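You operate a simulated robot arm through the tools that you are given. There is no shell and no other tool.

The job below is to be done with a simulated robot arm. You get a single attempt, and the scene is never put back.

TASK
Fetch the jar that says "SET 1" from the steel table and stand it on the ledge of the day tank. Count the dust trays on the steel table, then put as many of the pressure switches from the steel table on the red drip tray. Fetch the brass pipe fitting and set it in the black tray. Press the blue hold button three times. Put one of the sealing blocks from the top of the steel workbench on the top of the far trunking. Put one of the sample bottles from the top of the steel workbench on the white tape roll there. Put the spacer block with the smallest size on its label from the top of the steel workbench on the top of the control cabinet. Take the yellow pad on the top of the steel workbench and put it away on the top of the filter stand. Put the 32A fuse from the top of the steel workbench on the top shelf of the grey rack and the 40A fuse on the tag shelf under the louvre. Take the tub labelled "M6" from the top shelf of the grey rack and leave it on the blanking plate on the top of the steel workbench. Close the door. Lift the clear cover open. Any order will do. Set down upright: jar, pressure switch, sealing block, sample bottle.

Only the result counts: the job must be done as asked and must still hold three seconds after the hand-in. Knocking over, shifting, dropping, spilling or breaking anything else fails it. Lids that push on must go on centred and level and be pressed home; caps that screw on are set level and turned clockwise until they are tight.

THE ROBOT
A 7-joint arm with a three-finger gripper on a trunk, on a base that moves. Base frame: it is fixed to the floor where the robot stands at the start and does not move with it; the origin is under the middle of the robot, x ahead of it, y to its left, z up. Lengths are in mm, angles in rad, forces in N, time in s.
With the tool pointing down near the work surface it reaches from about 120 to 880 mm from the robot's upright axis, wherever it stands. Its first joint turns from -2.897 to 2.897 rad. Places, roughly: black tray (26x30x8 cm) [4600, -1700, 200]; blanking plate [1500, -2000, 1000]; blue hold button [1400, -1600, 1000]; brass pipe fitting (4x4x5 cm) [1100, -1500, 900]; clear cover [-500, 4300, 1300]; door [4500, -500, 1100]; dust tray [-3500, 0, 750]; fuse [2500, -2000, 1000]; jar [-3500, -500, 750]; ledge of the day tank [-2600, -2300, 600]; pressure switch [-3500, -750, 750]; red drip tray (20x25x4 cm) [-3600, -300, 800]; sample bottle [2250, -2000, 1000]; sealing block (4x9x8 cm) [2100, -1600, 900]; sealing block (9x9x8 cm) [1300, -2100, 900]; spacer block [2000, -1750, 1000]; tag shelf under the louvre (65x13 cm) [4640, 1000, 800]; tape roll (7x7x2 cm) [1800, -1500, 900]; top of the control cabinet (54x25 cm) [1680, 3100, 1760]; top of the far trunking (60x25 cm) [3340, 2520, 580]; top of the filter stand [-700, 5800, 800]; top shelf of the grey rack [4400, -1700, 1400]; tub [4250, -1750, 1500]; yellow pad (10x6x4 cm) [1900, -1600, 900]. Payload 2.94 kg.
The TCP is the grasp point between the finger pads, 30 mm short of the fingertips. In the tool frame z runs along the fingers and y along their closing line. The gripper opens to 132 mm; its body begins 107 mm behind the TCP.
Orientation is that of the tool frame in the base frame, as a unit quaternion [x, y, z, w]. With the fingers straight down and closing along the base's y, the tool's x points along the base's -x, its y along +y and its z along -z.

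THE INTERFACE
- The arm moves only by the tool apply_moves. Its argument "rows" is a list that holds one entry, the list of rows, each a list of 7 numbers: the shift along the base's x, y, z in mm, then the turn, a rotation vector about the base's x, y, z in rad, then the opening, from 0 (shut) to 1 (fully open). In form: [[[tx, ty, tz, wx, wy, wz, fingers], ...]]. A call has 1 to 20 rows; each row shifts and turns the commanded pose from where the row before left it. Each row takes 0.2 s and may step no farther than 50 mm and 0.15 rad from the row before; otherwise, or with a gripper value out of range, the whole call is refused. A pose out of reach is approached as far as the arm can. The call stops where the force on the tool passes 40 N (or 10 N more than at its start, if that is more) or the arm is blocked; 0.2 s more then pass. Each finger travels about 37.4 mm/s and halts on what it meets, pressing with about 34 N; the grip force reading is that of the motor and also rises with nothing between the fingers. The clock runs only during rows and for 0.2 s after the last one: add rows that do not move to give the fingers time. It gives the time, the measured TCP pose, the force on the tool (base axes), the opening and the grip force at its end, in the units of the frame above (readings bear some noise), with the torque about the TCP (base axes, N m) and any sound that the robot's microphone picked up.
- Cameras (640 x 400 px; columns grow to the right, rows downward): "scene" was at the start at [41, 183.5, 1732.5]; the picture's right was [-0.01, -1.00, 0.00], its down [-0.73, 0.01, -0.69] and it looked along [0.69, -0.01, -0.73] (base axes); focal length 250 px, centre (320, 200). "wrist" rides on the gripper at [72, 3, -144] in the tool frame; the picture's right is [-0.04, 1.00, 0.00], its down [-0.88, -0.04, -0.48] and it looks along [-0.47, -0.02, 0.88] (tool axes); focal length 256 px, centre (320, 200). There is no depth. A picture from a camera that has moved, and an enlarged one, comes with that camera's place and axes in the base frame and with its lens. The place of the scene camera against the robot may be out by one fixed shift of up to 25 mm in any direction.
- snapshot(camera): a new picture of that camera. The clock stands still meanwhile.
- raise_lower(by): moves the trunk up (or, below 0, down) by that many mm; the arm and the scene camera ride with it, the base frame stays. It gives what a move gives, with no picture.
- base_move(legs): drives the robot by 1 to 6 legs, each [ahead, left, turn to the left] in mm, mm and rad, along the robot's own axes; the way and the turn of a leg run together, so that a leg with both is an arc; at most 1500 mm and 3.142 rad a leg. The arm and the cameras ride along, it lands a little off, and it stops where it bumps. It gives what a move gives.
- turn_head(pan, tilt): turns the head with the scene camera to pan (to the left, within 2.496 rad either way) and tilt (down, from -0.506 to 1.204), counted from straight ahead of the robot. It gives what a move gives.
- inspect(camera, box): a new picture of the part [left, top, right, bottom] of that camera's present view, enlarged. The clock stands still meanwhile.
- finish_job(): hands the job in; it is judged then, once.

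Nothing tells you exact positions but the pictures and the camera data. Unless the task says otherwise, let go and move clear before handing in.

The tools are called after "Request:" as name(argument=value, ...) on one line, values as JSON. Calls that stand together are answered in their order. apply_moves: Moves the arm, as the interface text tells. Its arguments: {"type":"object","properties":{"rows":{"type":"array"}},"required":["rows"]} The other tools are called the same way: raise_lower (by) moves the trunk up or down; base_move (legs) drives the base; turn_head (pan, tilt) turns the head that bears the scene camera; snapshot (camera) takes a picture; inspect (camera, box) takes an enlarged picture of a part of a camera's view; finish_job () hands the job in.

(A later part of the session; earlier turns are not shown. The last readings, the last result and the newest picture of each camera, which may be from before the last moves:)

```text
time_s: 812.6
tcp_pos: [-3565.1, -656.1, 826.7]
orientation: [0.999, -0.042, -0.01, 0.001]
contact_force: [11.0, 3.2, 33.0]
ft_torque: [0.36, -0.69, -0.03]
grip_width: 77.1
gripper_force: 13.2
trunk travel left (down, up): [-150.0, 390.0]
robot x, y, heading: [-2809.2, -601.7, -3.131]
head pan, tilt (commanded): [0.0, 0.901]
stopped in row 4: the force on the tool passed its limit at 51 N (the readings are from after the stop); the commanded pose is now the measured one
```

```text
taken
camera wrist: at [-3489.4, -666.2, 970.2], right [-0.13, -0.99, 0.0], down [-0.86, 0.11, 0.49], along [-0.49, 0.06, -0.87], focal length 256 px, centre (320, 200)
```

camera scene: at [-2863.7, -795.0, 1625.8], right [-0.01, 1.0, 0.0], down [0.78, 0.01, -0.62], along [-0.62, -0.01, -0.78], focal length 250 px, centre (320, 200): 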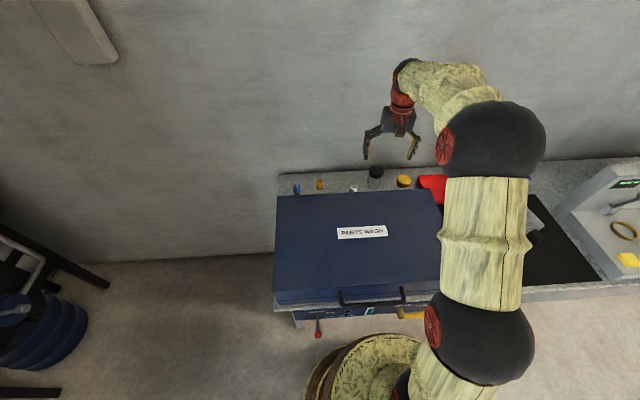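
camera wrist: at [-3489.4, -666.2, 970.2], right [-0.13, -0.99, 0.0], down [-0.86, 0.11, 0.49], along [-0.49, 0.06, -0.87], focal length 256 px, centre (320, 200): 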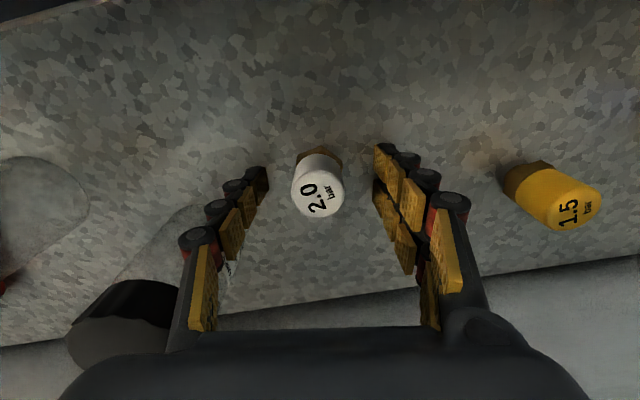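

The fingertips touched the table: its top is at z≈797. Raising a few millimetres and gripping the switch here.

Request:
apply_moves(rows=[[[0, 0, 4, 0, -0.02, 0, 0.6], [0, 0, 2, 0, 0, 0, 0.6], [0, 0, 0, 0, 0, 0, 0.6]]])

Request:
inspect(camera="wrist", box=[220, 110, 420, 240])

```text
time_s: 813.4
tcp_pos: [-3564.1, -656.7, 827.6]
orientation: [0.999, -0.042, 0.004, -0.001]
contact_force: [-8.3, 0.6, 13.4]
ft_torque: [-0.23, 0.35, -0.11]
grip_width: 79.0
gripper_force: 0.1
trunk travel left (down, up): [-150.0, 390.0]
robot x, y, heading: [-2811.1, -602.0, -3.129]
head pan, tilt (commanded): [0.0, 0.901]
```

```text
3.08 times, centred on (320, 175) of wrist
camera zoom: at [-3492.9, -666.9, 971.8], right [-0.13, -0.99, 0.0], down [-0.88, 0.11, 0.47], along [-0.46, 0.06, -0.88], focal length 788 px, centre (320, 277)
```

zoom: 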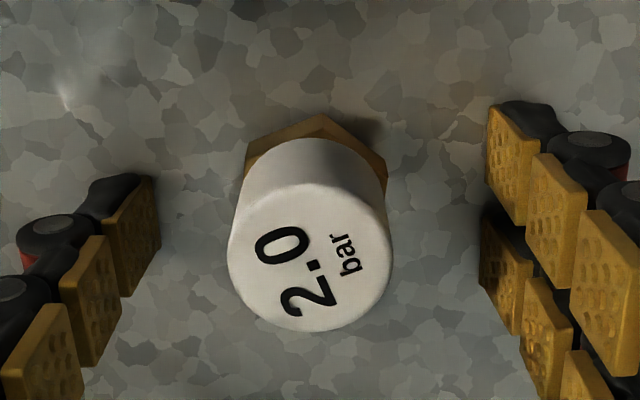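

Request:
apply_moves(rows=[[[0, 0, 3, 0, -0.003, 0, 0.6], [0, 0, 2, 0, 0, 0, 0.6], [0, 0, 0, 0, 0, 0, 0.6]]])

```text
time_s: 814.2
tcp_pos: [-3563.2, -657.7, 828.6]
orientation: [0.999, -0.042, 0.009, -0.001]
contact_force: [0.5, 0.3, -0.4]
ft_torque: [0.01, 0.01, 0.0]
grip_width: 79.2
gripper_force: 0.1
trunk travel left (down, up): [-150.0, 390.0]
robot x, y, heading: [-2809.3, -596.8, -3.128]
head pan, tilt (commanded): [0.0, 0.901]
```

Request:
apply_moves(rows=[[[0, 0, 2, 0, 0.018, 0, 0.6], [0, 0, 0, 0, 0, 0, 0], [0, 0, 0, 0, 0, 0, 0], [0, 0, 0, 0, 0, 0, 0], [0, 0, 0, 0, 0, 0, 0], [0, 0, 0, 0, 0, 0, 0], [0, 0, 10, 0, 0, 0, 0], [0, 0, 0, 0, 0, 0, 0]]])

Request:
inspect(camera="wrist", box=[220, 110, 420, 240])

```text
time_s: 816.0
tcp_pos: [-3564.3, -656.7, 841.5]
orientation: [0.999, -0.041, -0.002, -0.001]
contact_force: [0.3, 1.1, -1.1]
ft_torque: [0.01, 0.05, 0.01]
grip_width: 28.5
gripper_force: 33.5
trunk travel left (down, up): [-150.0, 390.0]
robot x, y, heading: [-2812.5, -597.0, -3.13]
head pan, tilt (commanded): [0.0, 0.901]
```

```text
3.08 times, centred on (320, 175) of wrist
camera zoom: at [-3490.4, -667.0, 986.6], right [-0.13, -0.99, 0.0], down [-0.87, 0.11, 0.48], along [-0.48, 0.06, -0.88], focal length 788 px, centre (320, 277)
```

zoom: 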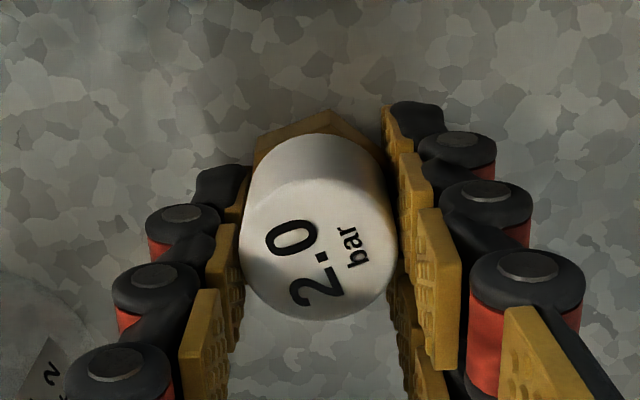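

Switch 2.0 is held upright. Lifting well above the jars and shifting the base right toward the red tray.

Request:
apply_moves(rows=[[[0, 0, 40, 0, 0, 0, 0], [0, 0, 40, 0, 0, 0, 0], [0, 0, 40, 0, 0, 0, 0], [0, 0, 45, 0, 0, 0, 0], [0, 0, 0, 0, 0, 0, 0]]])

Request:
base_move(legs=[[0, -230, 0]])

Request:
apply_moves(rows=[[[10, 30, 0, 0, 0, 0, 0], [10, 30, 0, 0, 0, 0, 0], [0, 0, 0, 0, 0, 0, 0]]])

Request:
snapshot(camera="wrist")

```text
time_s: 817.2
tcp_pos: [-3564.1, -656.5, 1006.9]
orientation: [0.999, -0.042, -0.002, 0.0]
contact_force: [0.5, 0.2, -0.8]
ft_torque: [-0.01, 0.01, -0.01]
grip_width: 28.7
gripper_force: 34.3
trunk travel left (down, up): [-150.0, 390.0]
robot x, y, heading: [-2811.3, -597.4, -3.129]
head pan, tilt (commanded): [0.0, 0.901]
```

```text
time_s: 818.9
tcp_pos: [-3565.5, -422.5, 1007.0]
orientation: [0.999, -0.043, -0.001, 0.0]
contact_force: [0.6, 0.4, -1.5]
ft_torque: [-0.01, 0.03, -0.01]
grip_width: 28.9
gripper_force: 34.2
trunk travel left (down, up): [-150.0, 390.0]
robot x, y, heading: [-2814.9, -367.2, -3.132]
head pan, tilt (commanded): [0.0, 0.901]
```

```text
time_s: 819.7
tcp_pos: [-3545.4, -361.2, 1007.3]
orientation: [0.999, -0.043, -0.002, 0.0]
contact_force: [0.0, 0.0, -1.2]
ft_torque: [0.0, 0.01, -0.02]
grip_width: 28.6
gripper_force: 33.5
trunk travel left (down, up): [-150.0, 390.0]
robot x, y, heading: [-2814.0, -367.2, -3.132]
head pan, tilt (commanded): [0.0, 0.901]
```

```text
taken
camera wrist: at [-3472.4, -371.8, 1152.0], right [-0.13, -0.99, 0.0], down [-0.87, 0.11, 0.48], along [-0.48, 0.06, -0.88], focal length 256 px, centre (320, 200)
```

wrist: 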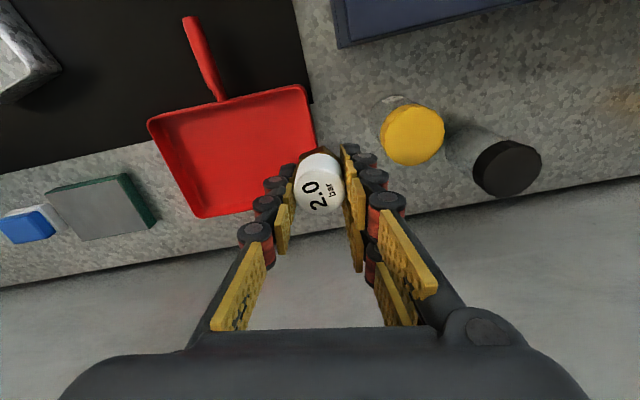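

The tray interior spans about x -3510…-3630, y -353…-160. I'll place this switch at about (-3596,-290).

Request:
apply_moves(rows=[[[-25, 36, -25, 0, 0, 0, 0], [-26, 35, -25, 0, 0, 0, 0], [0, 0, -35, 0, 0, 0, 0], [0, 0, -25, 0, 0, 0, 0], [0, 0, 0, 0, 0, 0, 0]]])

Request:
snapshot(camera="wrist")

```text
refused: row 1 steps farther than a row can; nothing moved
```

```text
taken
camera wrist: at [-3472.4, -371.8, 1152.0], right [-0.13, -0.99, 0.0], down [-0.87, 0.11, 0.48], along [-0.48, 0.06, -0.88], focal length 256 px, centre (320, 200)
```

wrist: 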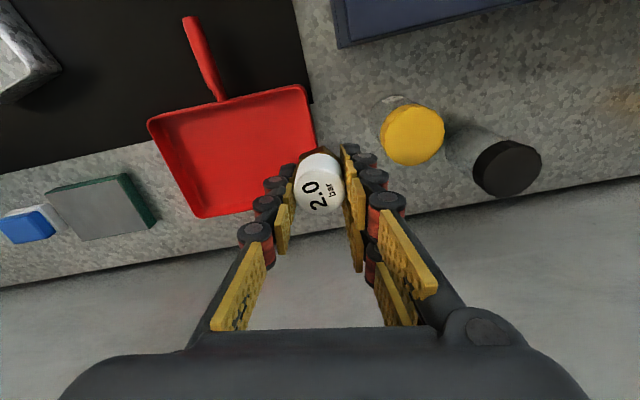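

Request:
apply_moves(rows=[[[-25, 36, -15, 0, 0, 0, 0], [-26, 35, -15, 0, 0, 0, 0], [0, 0, -40, 0, 0, 0, 0], [0, 0, -35, 0, 0, 0, 0], [0, 0, 0, 0, 0, 0, 0]]])

Request:
snapshot(camera="wrist")

```text
time_s: 820.9
tcp_pos: [-3596.4, -292.7, 902.0]
orientation: [0.999, -0.043, -0.002, 0.0]
contact_force: [-1.3, -0.8, -0.9]
ft_torque: [0.01, -0.01, -0.01]
grip_width: 28.9
gripper_force: 34.0
trunk travel left (down, up): [-150.0, 390.0]
robot x, y, heading: [-2812.3, -369.3, -3.135]
head pan, tilt (commanded): [0.0, 0.901]
```

```text
taken
camera wrist: at [-3524.5, -303.0, 1045.6], right [-0.13, -0.99, 0.0], down [-0.87, 0.11, 0.48], along [-0.48, 0.06, -0.88], focal length 256 px, centre (320, 200)
```

wrist: 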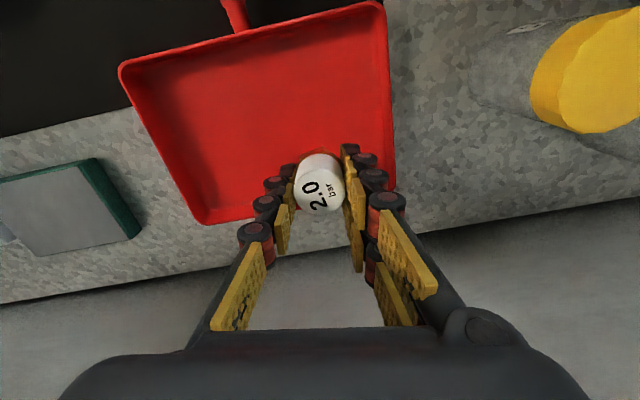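

Request:
apply_moves(rows=[[[0, 0, -35, 0, 0, 0, 0], [0, 0, -20, 0, 0, 0, 0], [0, 0, -6, 0, 0, 0, 0], [0, 0, 0, 0, 0, 0, 0]]])

Request:
apply_moves(rows=[[[0, 0, -2, 0, 0, 0, 0], [0, 0, -2, 0, 0, 0, 0], [0, 0, -2, 0, 0, 0, 0], [0, 0, 0, 0, 0, 0, 0]]])

```text
time_s: 821.9
tcp_pos: [-3596.5, -292.1, 839.8]
orientation: [0.999, -0.044, -0.001, 0.0]
contact_force: [0.0, -0.2, -1.1]
ft_torque: [-0.01, 0.05, 0.03]
grip_width: 28.9
gripper_force: 33.8
trunk travel left (down, up): [-150.0, 390.0]
robot x, y, heading: [-2812.8, -368.8, -3.138]
head pan, tilt (commanded): [0.0, 0.901]
```

```text
time_s: 822.9
tcp_pos: [-3598.5, -291.1, 836.6]
orientation: [0.999, -0.043, -0.004, 0.0]
contact_force: [2.1, -3.9, 18.8]
ft_torque: [-0.13, -0.39, -0.04]
grip_width: 28.6
gripper_force: 33.8
trunk travel left (down, up): [-150.0, 390.0]
robot x, y, heading: [-2816.1, -369.0, -3.131]
head pan, tilt (commanded): [0.0, 0.901]
```

Contact. Easing off and releasing with a small opening.

Request:
apply_moves(rows=[[[0, 0, 2.5, 0, 0, 0, 0], [0, 0, 0, 0, 0, 0, 0.35], [0, 0, 0, 0, 0, 0, 0.35], [0, 0, 0, 0, 0, 0, 0.35], [0, 0, 15, 0, 0, 0, 0.35], [0, 0, 40, 0, 0, 0, 0.35], [0, 0, 45, 0, 0, 0, 0.35], [0, 0, 45, 0, 0, 0, 0.35], [0, 0, 0, 0, 0, 0, 0.35]]])

Request:
snapshot(camera="wrist")

```text
time_s: 824.9
tcp_pos: [-3596.9, -291.1, 984.6]
orientation: [0.999, -0.043, -0.002, -0.001]
contact_force: [0.8, 0.2, -0.3]
ft_torque: [-0.01, 0.01, 0.01]
grip_width: 46.2
gripper_force: 0.0
trunk travel left (down, up): [-150.0, 390.0]
robot x, y, heading: [-2812.6, -367.4, -3.127]
head pan, tilt (commanded): [0.0, 0.901]
```

```text
taken
camera wrist: at [-3523.8, -301.3, 1127.9], right [-0.13, -0.99, 0.0], down [-0.87, 0.11, 0.48], along [-0.47, 0.06, -0.88], focal length 256 px, centre (320, 200)
```

wrist: 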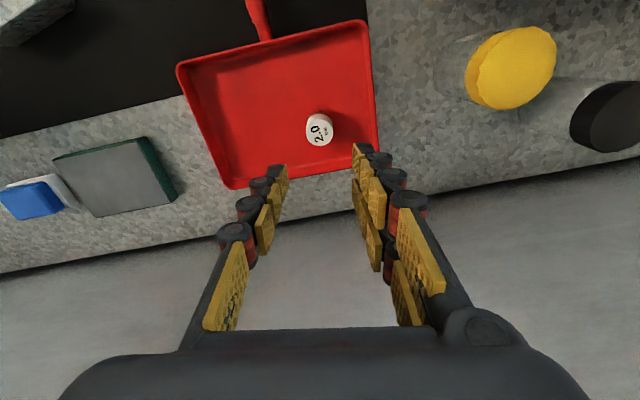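

Switch 2.0 stands in the tray. Now the 1.5 switch: shifting the base back left and moving over it.

Request:
base_move(legs=[[0, 240, 0]])

Request:
apply_moves(rows=[[[3, -45, 5, 0, 0, 0, 0.6], [3, -45, 0, 0, 0, 0, 0.6], [3, -45, 0, 0, 0, 0, 0.6], [3, -45, 0, 0, 0, 0, 0.6], [3, -45, 0, 0, 0, 0, 0.6], [2, -40, 0, 0, 0, 0, 0.6], [0, 0, 0, 0, 0, 0, 0.6]]])

Request:
snapshot(camera="wrist")

```text
time_s: 826.7
tcp_pos: [-3594.8, -531.5, 983.0]
orientation: [0.999, -0.046, -0.002, 0.0]
contact_force: [0.1, 0.5, -0.4]
ft_torque: [0.02, 0.0, 0.02]
grip_width: 46.1
gripper_force: 0.1
trunk travel left (down, up): [-150.0, 390.0]
robot x, y, heading: [-2813.1, -607.4, -3.137]
head pan, tilt (commanded): [0.0, 0.901]
```

```text
time_s: 828.3
tcp_pos: [-3578.2, -798.1, 990.1]
orientation: [0.999, -0.046, -0.001, 0.0]
contact_force: [-0.1, -0.3, 0.2]
ft_torque: [0.05, 0.03, -0.02]
grip_width: 79.3
gripper_force: 0.0
trunk travel left (down, up): [-150.0, 390.0]
robot x, y, heading: [-2810.8, -611.1, -3.135]
head pan, tilt (commanded): [0.0, 0.901]
```

```text
taken
camera wrist: at [-3505.1, -809.0, 1133.9], right [-0.13, -0.99, 0.0], down [-0.87, 0.12, 0.48], along [-0.47, 0.06, -0.88], focal length 256 px, centre (320, 200)
```

wrist: 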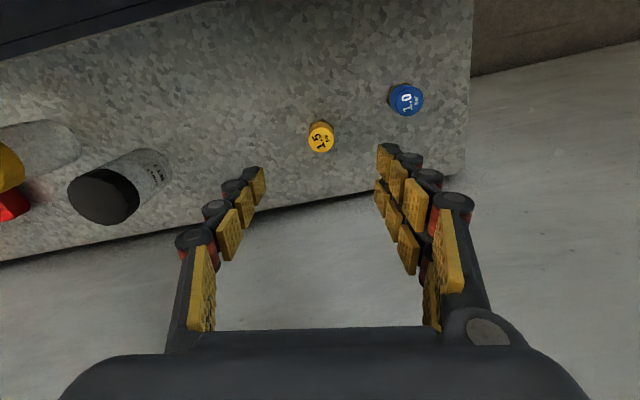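

Request:
apply_moves(rows=[[[-5, -2, -40, 0, 0, 0, 0.5], [0, 0, -40, 0, 0, 0, 0.5], [0, 0, -30, 0, 0, 0, 0.5], [0, 0, 0, 0, 0, 0, 0.5]]])

Request:
snapshot(camera="wrist")

```text
time_s: 829.3
tcp_pos: [-3583.5, -799.0, 877.4]
orientation: [0.999, -0.045, -0.002, 0.0]
contact_force: [0.6, 0.0, -0.4]
ft_torque: [0.03, -0.02, 0.03]
grip_width: 66.1
gripper_force: 0.1
trunk travel left (down, up): [-150.0, 390.0]
robot x, y, heading: [-2812.0, -607.9, -3.139]
head pan, tilt (commanded): [0.0, 0.901]
```

```text
taken
camera wrist: at [-3510.5, -808.7, 1023.3], right [-0.13, -0.99, 0.0], down [-0.87, 0.12, 0.48], along [-0.47, 0.06, -0.88], focal length 256 px, centre (320, 200)
```

wrist: 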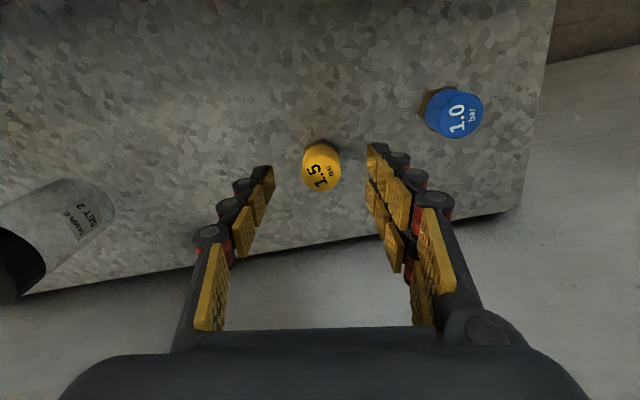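

Request:
apply_moves(rows=[[[0, 0, -25, 0, 0, 0, 0.5], [0, 0, -13, 0, 0, 0, 0.5], [0, 0, -7, 0, 0, 0, 0.5], [0, 0, 0, 0, 0, 0, 0.5], [0, 0, 0, 0, 0, 0, 0], [0, 0, 0, 0, 0, 0, 0], [0, 0, 0, 0, 0, 0, 0], [0, 0, 0, 0, 0, 0, 0], [0, 0, 10, 0, 0, 0, 0], [0, 0, 0, 0, 0, 0, 0]]])

Request:
inspect(camera="wrist", box=[220, 110, 420, 240])

```text
time_s: 831.5
tcp_pos: [-3583.4, -798.3, 842.6]
orientation: [0.999, -0.045, -0.002, 0.0]
contact_force: [0.0, 0.7, -1.2]
ft_torque: [-0.01, 0.03, -0.01]
grip_width: 28.3
gripper_force: 34.0
trunk travel left (down, up): [-150.0, 390.0]
robot x, y, heading: [-2812.2, -610.5, -3.132]
head pan, tilt (commanded): [0.0, 0.901]
```

```text
3.08 times, centred on (320, 175) of wrist
camera zoom: at [-3510.2, -808.7, 987.2], right [-0.13, -0.99, 0.0], down [-0.87, 0.12, 0.48], along [-0.48, 0.06, -0.88], focal length 788 px, centre (320, 277)
```

zoom: 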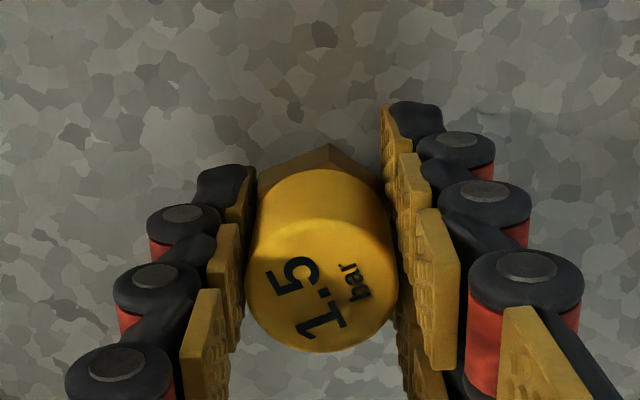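

Held. Lifting, shifting right again and placing it beside the first switch.

Request:
apply_moves(rows=[[[0, 0, 40, 0, 0, 0, 0], [0, 0, 40, 0, 0, 0, 0], [0, 0, 40, 0, 0, 0, 0], [0, 0, 45, 0, 0, 0, 0], [0, 0, 0, 0, 0, 0, 0]]])

Request:
base_move(legs=[[0, -240, 0]])

Request:
apply_moves(rows=[[[5, 45, 0, 0, 0, 0, 0], [5, 45, 0, 0, 0, 0, 0], [5, 45, 0, 0, 0, 0, 0], [5, 45, 0, 0, 0, 0, 0], [5, 45, 0, 0, 0, 0, 0], [5, 45, 0, 0, 0, 0, 0], [5, 45, 0, 0, 0, 0, 0], [2, 25, 0, 0, 0, 0, 0], [0, 0, -40, 0, 0, 0, 0], [0, 0, 0, 0, 0, 0, 0]]])

Request:
snapshot(camera="wrist")

```text
time_s: 832.7
tcp_pos: [-3584.0, -797.8, 1006.5]
orientation: [0.999, -0.046, -0.002, 0.0]
contact_force: [0.9, -0.1, -1.0]
ft_torque: [0.0, 0.04, -0.05]
grip_width: 28.6
gripper_force: 33.6
trunk travel left (down, up): [-150.0, 390.0]
robot x, y, heading: [-2811.1, -609.5, -3.136]
head pan, tilt (commanded): [0.0, 0.901]
```

```text
time_s: 834.5
tcp_pos: [-3587.4, -555.0, 1007.0]
orientation: [0.999, -0.046, -0.001, 0.0]
contact_force: [-0.4, 0.0, -1.7]
ft_torque: [-0.01, -0.03, -0.03]
grip_width: 28.2
gripper_force: 34.1
trunk travel left (down, up): [-150.0, 390.0]
robot x, y, heading: [-2813.0, -365.7, -3.134]
head pan, tilt (commanded): [0.0, 0.901]
```

```text
time_s: 836.7
tcp_pos: [-3546.5, -214.3, 967.5]
orientation: [0.999, -0.046, -0.003, -0.001]
contact_force: [0.1, 0.6, -1.6]
ft_torque: [-0.03, -0.03, 0.0]
grip_width: 28.3
gripper_force: 34.3
trunk travel left (down, up): [-150.0, 390.0]
robot x, y, heading: [-2813.0, -368.7, -3.135]
head pan, tilt (commanded): [0.0, 0.901]
```

```text
taken
camera wrist: at [-3474.2, -225.4, 1111.8], right [-0.13, -0.99, 0.0], down [-0.87, 0.12, 0.48], along [-0.47, 0.06, -0.88], focal length 256 px, centre (320, 200)
```

wrist: 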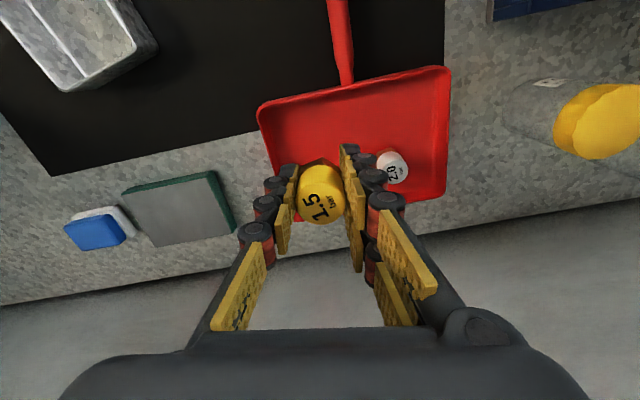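

Request:
apply_moves(rows=[[[0, 0, -40, 0, 0, 0, 0], [0, 0, -40, 0, 0, 0, 0], [0, 0, -30, 0, 0, 0, 0], [0, 0, -10, 0, 0, 0, 0], [0, 0, 0, 0, 0, 0, 0]]])

Request:
apply_moves(rows=[[[0, 0, -2, 0, 0, 0, 0], [0, 0, -2, 0, 0, 0, 0], [0, 0, -2, 0, 0, 0, 0], [0, 0, -2, 0, 0, 0, 0], [0, 0, 0, 0, 0, 0, 0]]])

```text
time_s: 837.9
tcp_pos: [-3547.8, -214.5, 847.6]
orientation: [0.999, -0.045, -0.002, 0.0]
contact_force: [-0.4, 1.0, -1.2]
ft_torque: [0.01, 0.01, -0.01]
grip_width: 28.1
gripper_force: 34.3
trunk travel left (down, up): [-150.0, 390.0]
robot x, y, heading: [-2811.9, -371.8, -3.134]
head pan, tilt (commanded): [0.0, 0.901]
```

```text
time_s: 839.1
tcp_pos: [-3547.4, -214.9, 840.1]
orientation: [0.999, -0.046, -0.002, 0.0]
contact_force: [0.8, -0.3, 1.9]
ft_torque: [-0.04, -0.02, -0.03]
grip_width: 28.5
gripper_force: 33.7
trunk travel left (down, up): [-150.0, 390.0]
robot x, y, heading: [-2812.5, -369.3, -3.136]
head pan, tilt (commanded): [0.0, 0.901]
```

Request:
apply_moves(rows=[[[0, 0, -1, 0, 0, 0, 0], [0, 0, 0, 0, 0, 0, 0], [0, 0, 0, 0, 0, 0, 0.35], [0, 0, 0, 0, 0, 0, 0.35], [0, 0, 0, 0, 0, 0, 0.35], [0, 0, 15, 0, 0, 0, 0.35], [0, 0, 40, 0, 0, 0, 0.35], [0, 0, 45, 0, 0, 0, 0.35], [0, 0, 45, 0, 0, 0, 0.35], [0, 0, 0, 0, 0, 0, 0.35]]])

Request:
snapshot(camera="wrist")

```text
time_s: 841.3
tcp_pos: [-3547.8, -215.6, 982.3]
orientation: [0.999, -0.046, -0.002, 0.0]
contact_force: [0.6, 0.1, 0.6]
ft_torque: [0.01, 0.04, 0.02]
grip_width: 46.2
gripper_force: 0.0
trunk travel left (down, up): [-150.0, 390.0]
robot x, y, heading: [-2810.8, -367.0, -3.139]
head pan, tilt (commanded): [0.0, 0.901]
```

```text
taken
camera wrist: at [-3474.5, -225.9, 1126.2], right [-0.13, -0.99, 0.0], down [-0.87, 0.12, 0.48], along [-0.47, 0.06, -0.88], focal length 256 px, centre (320, 200)
```

wrist: 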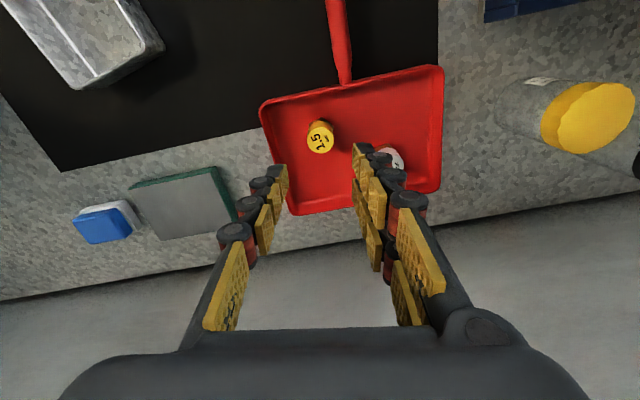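

Both switches stand in the red tray (two, matching the two dust trays). Now the SET 1 jar: moving over its yellow cap.

Request:
apply_moves(rows=[[[0, -45, 10, 0, 0, 0, 0.8], [0, -45, 10, 0, 0, 0, 0.8], [-2, -48, 10, 0, 0, 0, 0.8], [-2, -48, 10, 0, 0, 0, 0.8], [-2, -48, 0, 0, 0, 0, 0.8], [0, 0, 0, 0, 0, 0, 0.8]]])

Request:
snapshot(camera="wrist")

```text
time_s: 842.7
tcp_pos: [-3553.2, -450.0, 1025.0]
orientation: [0.999, -0.045, -0.002, 0.0]
contact_force: [-0.7, -0.1, 0.4]
ft_torque: [0.05, 0.01, -0.02]
grip_width: 105.7
gripper_force: 0.2
trunk travel left (down, up): [-150.0, 390.0]
robot x, y, heading: [-2811.1, -369.2, -3.133]
head pan, tilt (commanded): [0.0, 0.901]
```

```text
taken
camera wrist: at [-3480.2, -459.8, 1169.6], right [-0.13, -0.99, 0.0], down [-0.87, 0.12, 0.48], along [-0.48, 0.06, -0.88], focal length 256 px, centre (320, 200)
```

wrist: 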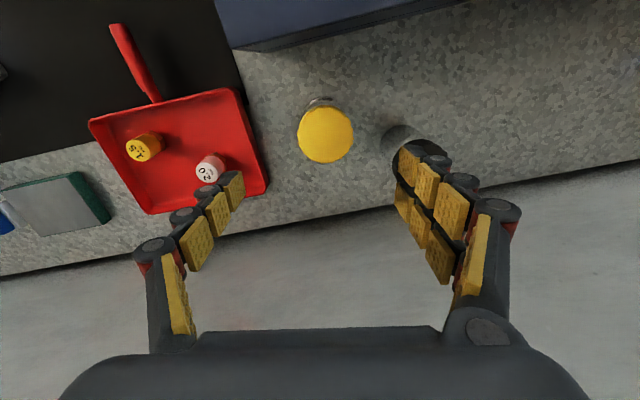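

Request:
apply_moves(rows=[[[0, -6.5, -20, 0, 0, 0, 0.64], [0, 0, -40, 0, 0, 0, 0.64], [0, 0, -35, 0, 0, 0, 0.64], [0, 0, 0, 0, 0, 0, 0.64]]])

Request:
snapshot(camera="wrist")

```text
time_s: 843.7
tcp_pos: [-3554.9, -453.8, 928.5]
orientation: [0.999, -0.045, -0.002, 0.001]
contact_force: [-1.5, -0.1, -0.4]
ft_torque: [-0.01, -0.03, -0.02]
grip_width: 84.5
gripper_force: 0.0
trunk travel left (down, up): [-150.0, 390.0]
robot x, y, heading: [-2815.6, -364.2, -3.136]
head pan, tilt (commanded): [0.0, 0.901]
```

```text
taken
camera wrist: at [-3482.4, -465.3, 1072.9], right [-0.13, -0.99, 0.0], down [-0.87, 0.12, 0.48], along [-0.48, 0.06, -0.88], focal length 256 px, centre (320, 200)
```

wrist: 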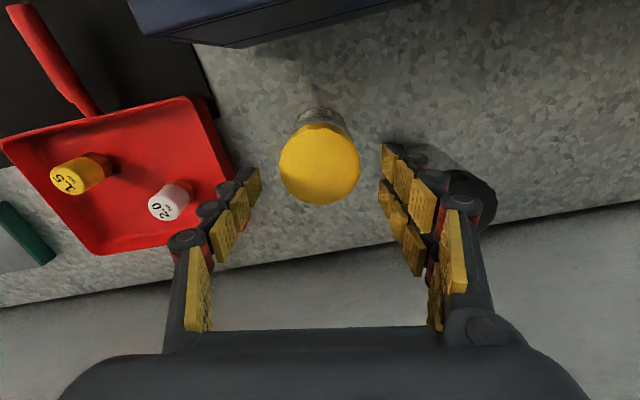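

Request:
apply_moves(rows=[[[0, 0, -30, 0, 0, 0, 0.6], [0, 0, -25, 0, 0, 0, 0.6], [0, 0, -20, 0, 0, 0, 0.6], [0, 0, -12, 0, 0, 0, 0.6], [0, 0, 0, 0, 0, 0, 0.6]]])

Request:
snapshot(camera="wrist")

```text
time_s: 844.9
tcp_pos: [-3554.0, -456.5, 839.2]
orientation: [0.999, -0.046, -0.001, 0.0]
contact_force: [0.2, -0.8, 0.2]
ft_torque: [0.0, -0.01, 0.03]
grip_width: 79.3
gripper_force: 0.1
trunk travel left (down, up): [-150.0, 390.0]
robot x, y, heading: [-2814.0, -367.9, -3.137]
head pan, tilt (commanded): [0.0, 0.901]
```

```text
taken
camera wrist: at [-3481.1, -466.7, 984.1], right [-0.13, -0.99, 0.0], down [-0.87, 0.12, 0.48], along [-0.47, 0.06, -0.88], focal length 256 px, centre (320, 200)
```

wrist: 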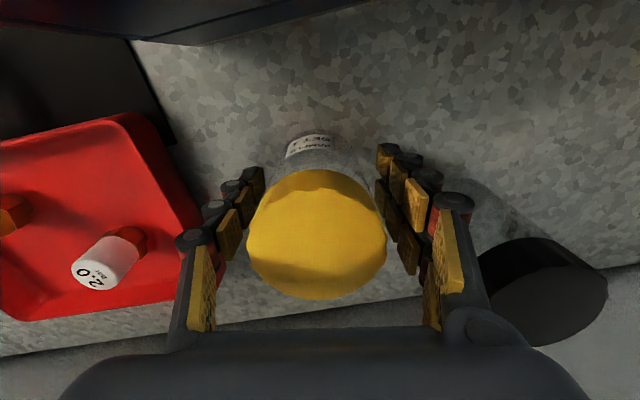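

Fingers straddle the SET 1 jar. Closing and lifting slightly.

Request:
apply_moves(rows=[[[0, 0, 0, 0, 0, 0, 0.2], [0, 0, 0, 0, 0, 0, 0.2], [0, 0, 0, 0, 0, 0, 0.2], [0, 0, 0, 0, 0, 0, 0.2], [0, 0, 12, 0, 0, 0, 0.2], [0, 0, 0, 0, 0, 0, 0.2]]])

Request:
snapshot(camera="wrist")

```text
time_s: 846.3
tcp_pos: [-3555.4, -456.7, 851.9]
orientation: [0.999, -0.045, -0.001, -0.001]
contact_force: [-0.2, -0.2, -1.0]
ft_torque: [0.0, 0.01, -0.04]
grip_width: 58.0
gripper_force: 34.1
trunk travel left (down, up): [-150.0, 390.0]
robot x, y, heading: [-2812.1, -366.6, -3.129]
head pan, tilt (commanded): [0.0, 0.901]
```

```text
taken
camera wrist: at [-3480.8, -466.7, 997.1], right [-0.13, -0.99, 0.0], down [-0.87, 0.12, 0.48], along [-0.47, 0.06, -0.88], focal length 256 px, centre (320, 200)
```

wrist: 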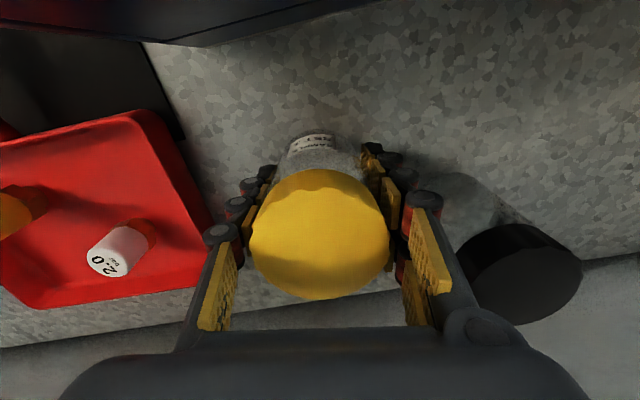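

Jar is held. Lifting over the tank, retracting, backing off and turning south to find the day tank's ledge.

Request:
apply_moves(rows=[[[0, 0, 45, 0, 0, 0, 0.2], [0, 0, 45, 0, 0, 0, 0.2], [0, 0, 45, 0, 0, 0, 0.2], [0, 0, 45, 0, 0, 0, 0.2], [0, 0, 30, 0, 0, 0, 0.2], [45, 0, 0, 0, 0, 0, 0.2], [45, 0, 0, 0, 0, 0, 0.2], [45, 5, 0, 0, 0, 0, 0.2], [45, 5, 0, 0, 0, 0, 0.2], [45, 5, 0, 0, 0, 0, 0.2], [45, 5, 0, 0, 0, 0, 0.2], [45, 5, 0, 0, 0, 0, 0.2], [45, 0, 0, 0, 0, 0, 0.2], [0, 0, 0, 0, 0, 0, 0.2]]])

Request:
base_move(legs=[[-450, 0, 0], [0, 0, 1.57], [300, 0, 0]])

Request:
turn_head(pan=0.0, tilt=0.5)

Request:
snapshot(camera="scene")

```text
time_s: 849.3
tcp_pos: [-3195.8, -429.2, 1062.3]
orientation: [0.999, -0.045, -0.003, 0.0]
contact_force: [0.8, 0.1, 0.8]
ft_torque: [0.0, 0.04, -0.01]
grip_width: 57.7
gripper_force: 33.9
trunk travel left (down, up): [-150.0, 390.0]
robot x, y, heading: [-2813.5, -370.3, -3.132]
head pan, tilt (commanded): [0.0, 0.901]
```

```text
time_s: 857.5
tcp_pos: [-2299.8, -1053.2, 1061.4]
orientation: [0.743, 0.67, -0.002, 0.001]
contact_force: [-0.3, -0.5, -0.8]
ft_torque: [0.01, -0.01, 0.05]
grip_width: 57.7
gripper_force: 34.0
trunk travel left (down, up): [-150.0, 390.0]
robot x, y, heading: [-2355.4, -667.8, -1.577]
head pan, tilt (commanded): [0.0, 0.901]
```

```text
time_s: 858.4
tcp_pos: [-2300.9, -1052.7, 1062.1]
orientation: [0.744, 0.669, -0.001, 0.002]
contact_force: [0.1, 0.2, -0.8]
ft_torque: [0.03, 0.02, 0.01]
grip_width: 57.7
gripper_force: 34.2
trunk travel left (down, up): [-150.0, 390.0]
robot x, y, heading: [-2355.9, -667.5, -1.576]
head pan, tilt (commanded): [0.0, 0.499]
```

```text
taken
camera scene: at [-2177.5, -737.7, 1659.6], right [-1.0, 0.01, 0.0], down [0.0, 0.48, -0.88], along [-0.01, -0.88, -0.48], focal length 250 px, centre (320, 200)
```

scene: 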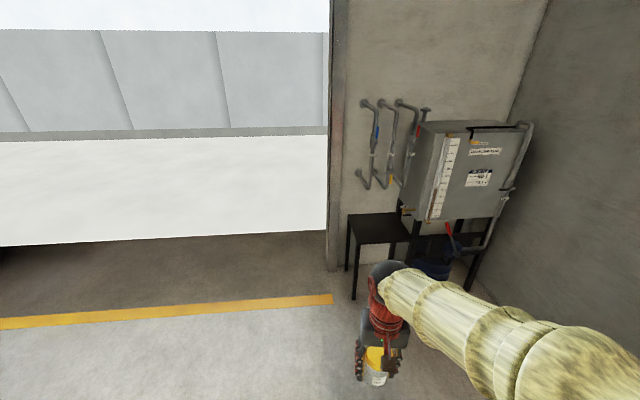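

The day tank's ledge is the black shelf beside the tank, about x -2820…-2400, y -2475…-2080 at z≈600, and looks empty. Driving up to it.

Request:
base_move(legs=[[0, -200, 0], [980, 0, 0]])

Request:
turn_head(pan=-0.1, tilt=0.8)

Request:
snapshot(camera="scene")

Request:
snapshot(camera="wrist")

```text
time_s: 864.6
tcp_pos: [-2517.5, -2008.5, 1061.8]
orientation: [0.746, 0.666, -0.001, 0.001]
contact_force: [-0.8, 0.4, 0.0]
ft_torque: [0.04, 0.01, -0.01]
grip_width: 58.2
gripper_force: 34.0
trunk travel left (down, up): [-150.0, 390.0]
robot x, y, heading: [-2574.8, -1628.0, -1.584]
head pan, tilt (commanded): [0.0, 0.499]
```

```text
time_s: 865.4
tcp_pos: [-2518.0, -2008.2, 1060.8]
orientation: [0.746, 0.666, -0.001, 0.001]
contact_force: [-0.4, -0.6, 0.0]
ft_torque: [0.01, -0.02, -0.01]
grip_width: 57.6
gripper_force: 34.3
trunk travel left (down, up): [-150.0, 390.0]
robot x, y, heading: [-2572.6, -1627.5, -1.583]
head pan, tilt (commanded): [-0.099, 0.799]
```

```text
taken
camera scene: at [-2400.0, -1683.9, 1633.8], right [-0.99, 0.11, 0.0], down [0.08, 0.71, -0.7], along [-0.08, -0.69, -0.72], focal length 250 px, centre (320, 200)
```

scene: 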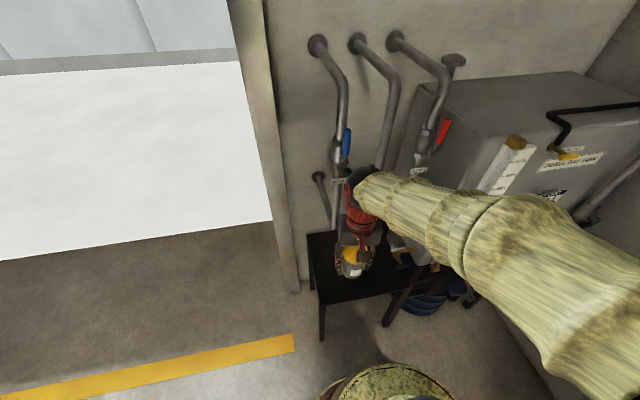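

```text
taken
camera wrist: at [-2505.7, -1937.9, 1206.2], right [0.99, -0.15, 0.0], down [-0.14, -0.87, 0.48], along [-0.07, -0.47, -0.88], focal length 256 px, centre (320, 200)
```

wrist: 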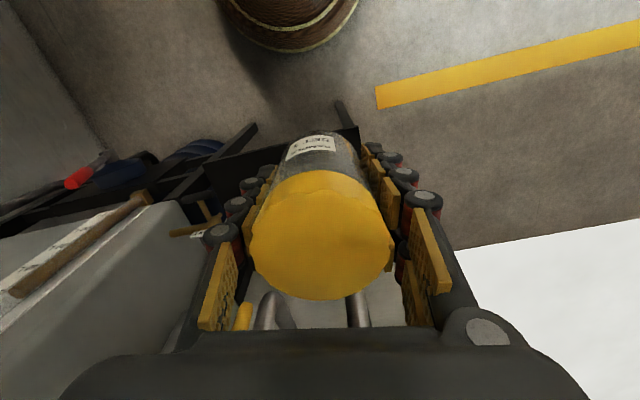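

Request:
apply_moves(rows=[[[-9, -43, 0, 0, 0, 0, 0.2], [-9, -43, 0, 0, 0, 0, 0.2], [-9, -43, 0, 0, 0, 0, 0.2], [-9, -43, 0, 0, 0, 0, 0.2], [0, 0, 0, 0, 0, 0, 0.2]]])

Request:
raise_lower(by=-150)

Request:
apply_moves(rows=[[[0, 0, -45, 0, 0, 0, 0.2], [0, 0, -45, 0, 0, 0, 0.2], [0, 0, -45, 0, 0, 0, 0.2], [0, 0, -45, 0, 0, 0, 0.2], [0, 0, 0, 0, 0, 0, 0.2]]])

Request:
snapshot(camera="wrist")

Request:
snapshot(camera="scene")

```text
time_s: 866.4
tcp_pos: [-2557.8, -2158.3, 1066.4]
orientation: [0.741, 0.671, 0.001, -0.003]
contact_force: [-8.7, 40.3, 11.9]
ft_torque: [-7.15, -1.99, 1.49]
grip_width: 57.4
gripper_force: 33.7
trunk travel left (down, up): [-150.0, 390.0]
robot x, y, heading: [-2573.7, -1622.2, -1.593]
head pan, tilt (commanded): [-0.099, 0.799]
stopped in row 4: the force on the tool passed its limit at 160 N (the readings are from after the stop); the commanded pose is now the measured one
```

```text
time_s: 868.1
tcp_pos: [-2553.5, -2164.6, 911.6]
orientation: [0.741, 0.671, 0.002, -0.004]
contact_force: [0.4, -0.2, -0.8]
ft_torque: [0.01, 0.0, 0.02]
grip_width: 57.4
gripper_force: 34.1
trunk travel left (down, up): [0.0, 540.0]
robot x, y, heading: [-2575.0, -1625.3, -1.585]
head pan, tilt (commanded): [-0.099, 0.799]
```

```text
time_s: 869.3
tcp_pos: [-2554.8, -2166.5, 732.3]
orientation: [0.742, 0.671, 0.002, -0.005]
contact_force: [0.2, -0.3, -0.2]
ft_torque: [0.01, -0.04, 0.01]
grip_width: 57.4
gripper_force: 34.0
trunk travel left (down, up): [0.0, 540.0]
robot x, y, heading: [-2571.6, -1623.4, -1.591]
head pan, tilt (commanded): [-0.099, 0.799]
```

```text
taken
camera wrist: at [-2543.5, -2097.5, 878.6], right [0.99, -0.14, 0.0], down [-0.12, -0.88, 0.47], along [-0.07, -0.46, -0.88], focal length 256 px, centre (320, 200)
```

wrist: 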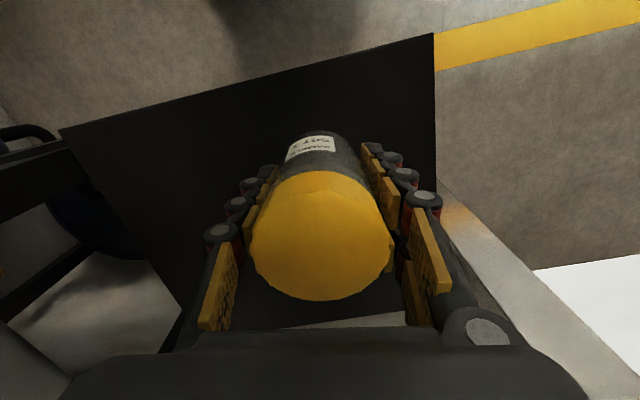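

```text
taken
camera scene: at [-2400.4, -1684.0, 1483.8], right [-0.99, 0.12, 0.0], down [0.08, 0.71, -0.7], along [-0.08, -0.69, -0.72], focal length 250 px, centre (320, 200)
```

scene: 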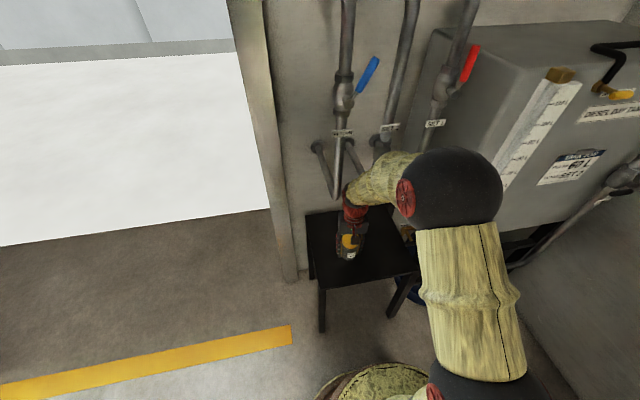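

The hand bumped something in that move (160 N) before lowering; the jar is still held. I'll inspect the pipes and valves to see whether anything was disturbed.

Request:
inspect(camera="scene", box=[290, 0, 510, 180])

Request:
turn_head(pan=-0.1, tilt=0.4)

Request:
snapshot(camera="scene")

```text
2.22 times, centred on (400, 90) of scene
camera zoom: at [-2400.4, -1684.0, 1483.8], right [-0.99, 0.12, 0.0], down [0.08, 0.71, -0.7], along [-0.08, -0.69, -0.72], focal length 554 px, centre (142, 444)
```

zoom: 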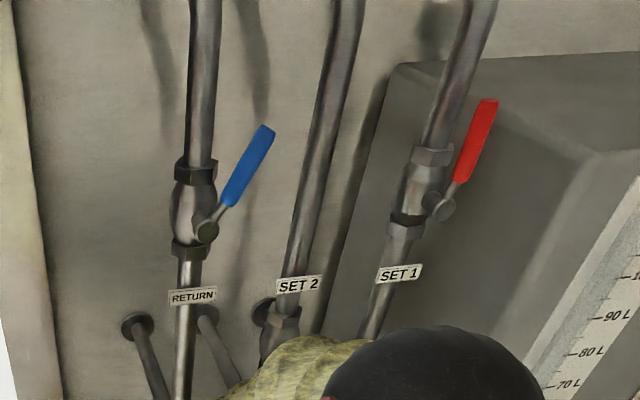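

```text
time_s: 870.2
tcp_pos: [-2554.8, -2166.5, 733.3]
orientation: [0.742, 0.671, 0.001, -0.005]
contact_force: [-0.7, -0.3, -0.6]
ft_torque: [-0.06, 0.03, 0.0]
grip_width: 57.3
gripper_force: 33.7
trunk travel left (down, up): [0.0, 540.0]
robot x, y, heading: [-2569.5, -1624.7, -1.588]
head pan, tilt (commanded): [-0.099, 0.4]
```

```text
taken
camera scene: at [-2401.8, -1695.5, 1518.8], right [-0.99, 0.12, 0.0], down [0.05, 0.39, -0.92], along [-0.11, -0.91, -0.39], focal length 250 px, centre (320, 200)
```

scene: 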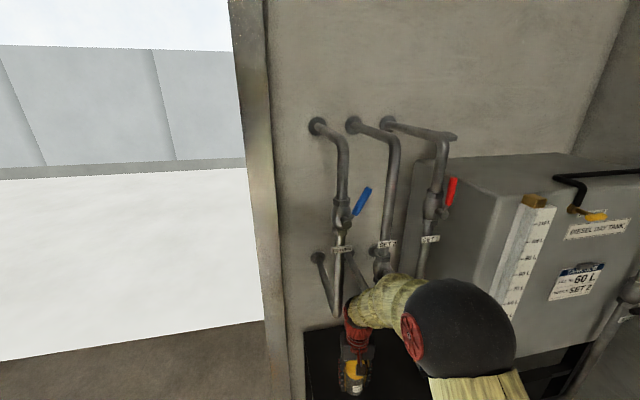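

The blue RETURN valve handle appears to have been turned by the bump; I'll set the jar down first, then inspect and restore the handle.

Request:
apply_moves(rows=[[[0, 0, -30, -0.0088, -0.0053, 0, 0.2], [0, 0, -30, 0, 0, 0, 0.2], [0, 0, -12, 0, 0, 0, 0.2], [0, 0, -4, 0, 0, 0, 0.2], [0, 0, 0, 0, 0, 0, 0.2]]])

Request:
apply_moves(rows=[[[0, 0, -2, 0, 0, 0, 0.2], [0, 0, -2, 0, 0, 0, 0.2], [0, 0, -2, 0, 0, 0, 0.2], [0, 0, -2, 0, 0, 0, 0.2], [0, 0, 0, 0, 0, 0, 0.2]]])

```text
time_s: 871.4
tcp_pos: [-2554.6, -2164.3, 656.5]
orientation: [0.742, 0.671, 0.001, 0.0]
contact_force: [0.6, 1.5, 0.1]
ft_torque: [-0.05, -0.01, -0.01]
grip_width: 57.0
gripper_force: 34.1
trunk travel left (down, up): [0.0, 540.0]
robot x, y, heading: [-2572.8, -1620.6, -1.59]
head pan, tilt (commanded): [-0.099, 0.4]
```

```text
time_s: 872.6
tcp_pos: [-2554.9, -2164.4, 648.6]
orientation: [0.742, 0.67, 0.002, 0.001]
contact_force: [0.3, 0.4, -0.1]
ft_torque: [0.02, 0.01, -0.02]
grip_width: 57.7
gripper_force: 34.2
trunk travel left (down, up): [0.0, 540.0]
robot x, y, heading: [-2571.6, -1628.5, -1.588]
head pan, tilt (commanded): [-0.099, 0.4]
```

Request:
apply_moves(rows=[[[0, 0, -2, 0, 0, 0, 0.2], [0, 0, -2, 0, 0, 0, 0.2], [0, 0, -2, 0, 0, 0, 0.2], [0, 0, -2, 0, 0, 0, 0.2], [0, 0, 0, 0, 0, 0, 0.2]]])

Request:
snapshot(camera="wrist")

```text
time_s: 873.8
tcp_pos: [-2554.5, -2164.8, 641.8]
orientation: [0.742, 0.67, 0.001, 0.0]
contact_force: [0.2, -0.2, -0.3]
ft_torque: [0.01, 0.0, 0.01]
grip_width: 57.5
gripper_force: 33.8
trunk travel left (down, up): [0.0, 540.0]
robot x, y, heading: [-2572.4, -1621.8, -1.586]
head pan, tilt (commanded): [-0.099, 0.4]
```

```text
taken
camera wrist: at [-2543.8, -2094.3, 786.2], right [0.99, -0.14, 0.0], down [-0.13, -0.87, 0.47], along [-0.07, -0.47, -0.88], focal length 256 px, centre (320, 200)
```

wrist: 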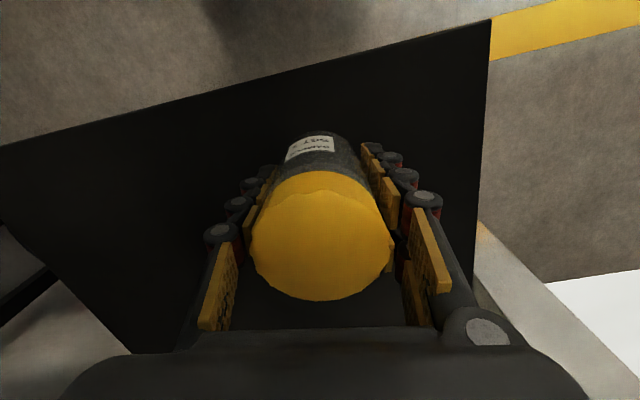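

Request:
apply_moves(rows=[[[0, 0, -2, 0, 0, 0, 0.2], [0, 0, -2, 0, 0, 0, 0.2], [0, 0, -2, 0, 0, 0, 0.2], [0, 0, -2, 0, 0, 0, 0.2], [0, 0, -2, 0, 0, 0, 0.2], [0, 0, 0, 0, 0, 0, 0.2]]])

```text
time_s: 875.2
tcp_pos: [-2554.4, -2165.9, 631.9]
orientation: [0.742, 0.671, -0.001, 0.003]
contact_force: [-4.8, -6.6, 28.2]
ft_torque: [-0.19, 0.13, -0.05]
grip_width: 57.3
gripper_force: 33.3
trunk travel left (down, up): [0.0, 540.0]
robot x, y, heading: [-2570.9, -1628.4, -1.587]
head pan, tilt (commanded): [-0.099, 0.4]
```

Contact with the ledge. Easing off, releasing and rising just enough, then backing away from the pipes.

Request:
apply_moves(rows=[[[0, 0, 2.5, 0, 0, 0, 0.2], [0, 0, 0, 0, 0, 0, 0.62], [0, 0, 0, 0, 0, 0, 0.62], [0, 0, 0, 0, 0, 0, 0.62], [0, 0, 0, 0, 0, 0, 0.62], [0, 0, 20, 0, 0, 0, 0.62], [0, 0, 40, 0, 0, 0, 0.62], [0, 0, 40, 0, 0, 0, 0.62], [0, 0, 20, 0, 0, 0, 0.62], [0, 40, 0, 0, 0, 0, 0.62], [0, 45, 0, 0, 0, 0, 0.62], [0, 45, 0, 0, 0, 0, 0.62], [0, 0, 0, 0, 0, 0, 0.62]]])

Request:
snapshot(camera="wrist")

Request:
turn_head(pan=-0.1, tilt=0.5)

Request:
inspect(camera="scene", box=[280, 60, 500, 320])

```text
time_s: 878.0
tcp_pos: [-2553.3, -2032.9, 752.7]
orientation: [0.741, 0.671, 0.002, 0.001]
contact_force: [-1.9, -0.1, -0.2]
ft_torque: [0.01, -0.02, 0.01]
grip_width: 81.9
gripper_force: 0.0
trunk travel left (down, up): [0.0, 540.0]
robot x, y, heading: [-2573.5, -1627.9, -1.588]
head pan, tilt (commanded): [-0.099, 0.4]
```

```text
taken
camera wrist: at [-2543.3, -1961.9, 897.5], right [0.99, -0.14, 0.0], down [-0.13, -0.87, 0.47], along [-0.07, -0.47, -0.88], focal length 256 px, centre (320, 200)
```

wrist: 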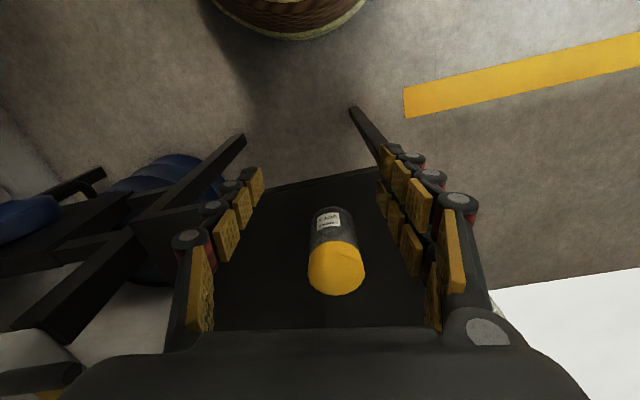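

```text
time_s: 878.6
tcp_pos: [-2553.7, -2033.4, 753.2]
orientation: [0.742, 0.67, 0.003, 0.0]
contact_force: [-0.5, 0.6, 0.6]
ft_torque: [-0.01, 0.02, 0.04]
grip_width: 81.8
gripper_force: 0.0
trunk travel left (down, up): [0.0, 540.0]
robot x, y, heading: [-2570.3, -1621.4, -1.585]
head pan, tilt (commanded): [-0.099, 0.499]
```

```text
1.54 times, centred on (390, 190) of scene
camera zoom: at [-2401.6, -1693.7, 1509.8], right [-0.99, 0.12, 0.0], down [0.06, 0.48, -0.88], along [-0.1, -0.87, -0.48], focal length 384 px, centre (212, 215)
```

zoom: 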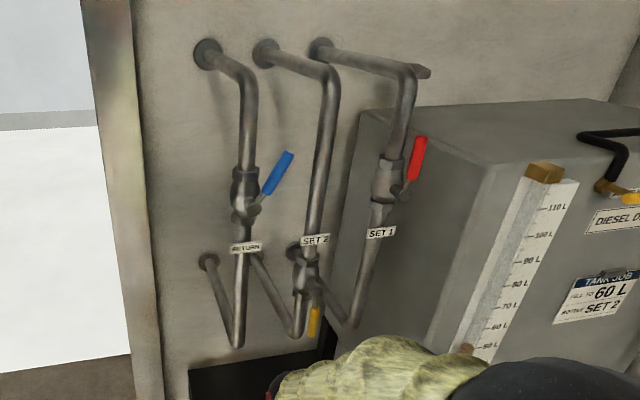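

The SET 1 jar stands on the ledge. The blue RETURN handle was in line with its pipe before and is now tilted; I'll raise the hand and turn it horizontal to look at the handle closely and put it back.

Request:
apply_moves(rows=[[[0, 20, 45, 0, 0, 0, 0.3], [0, 20, 45, 0, 0, 0, 0], [0, 20, 45, 0, 0, 0, 0], [0, 0, 45, 0, 0, 0, 0], [0, 0, 45, -0.15, 0, 0, 0], [0, 0, 40, -0.15, 0, 0, 0], [0, 0, 40, -0.15, 0, 0, 0], [0, 0, 30, -0.15, 0, 0, 0], [0, 0, 30, -0.15, 0, 0, 0], [0, 0, 30, -0.15, 0, 0, 0], [0, 0, 20, -0.15, 0, 0, 0], [0, 0, 0, 0, 0, 0, 0]]])

Request:
snapshot(camera="wrist")

```text
time_s: 881.2
tcp_pos: [-2553.7, -1973.3, 1168.1]
orientation: [0.642, 0.581, -0.335, 0.372]
contact_force: [-0.1, 0.6, 0.7]
ft_torque: [-0.01, -0.01, 0.0]
grip_width: 0.3
gripper_force: 28.4
trunk travel left (down, up): [0.0, 540.0]
robot x, y, heading: [-2573.9, -1623.4, -1.588]
head pan, tilt (commanded): [-0.099, 0.499]
```

```text
taken
camera wrist: at [-2543.8, -1813.9, 1178.3], right [0.99, -0.07, 0.13], down [-0.13, -0.02, 0.99], along [-0.07, -1.0, -0.03], focal length 256 px, centre (320, 200)
```

wrist: 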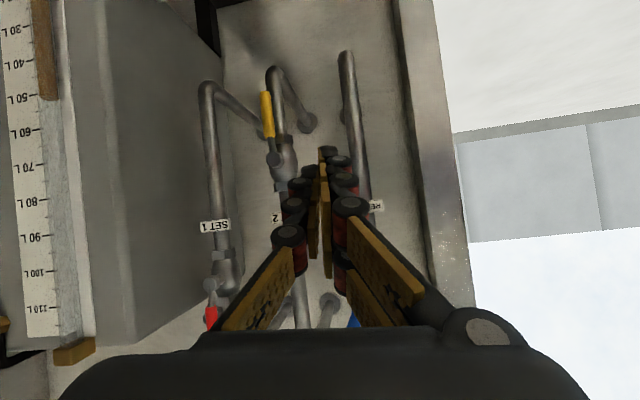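

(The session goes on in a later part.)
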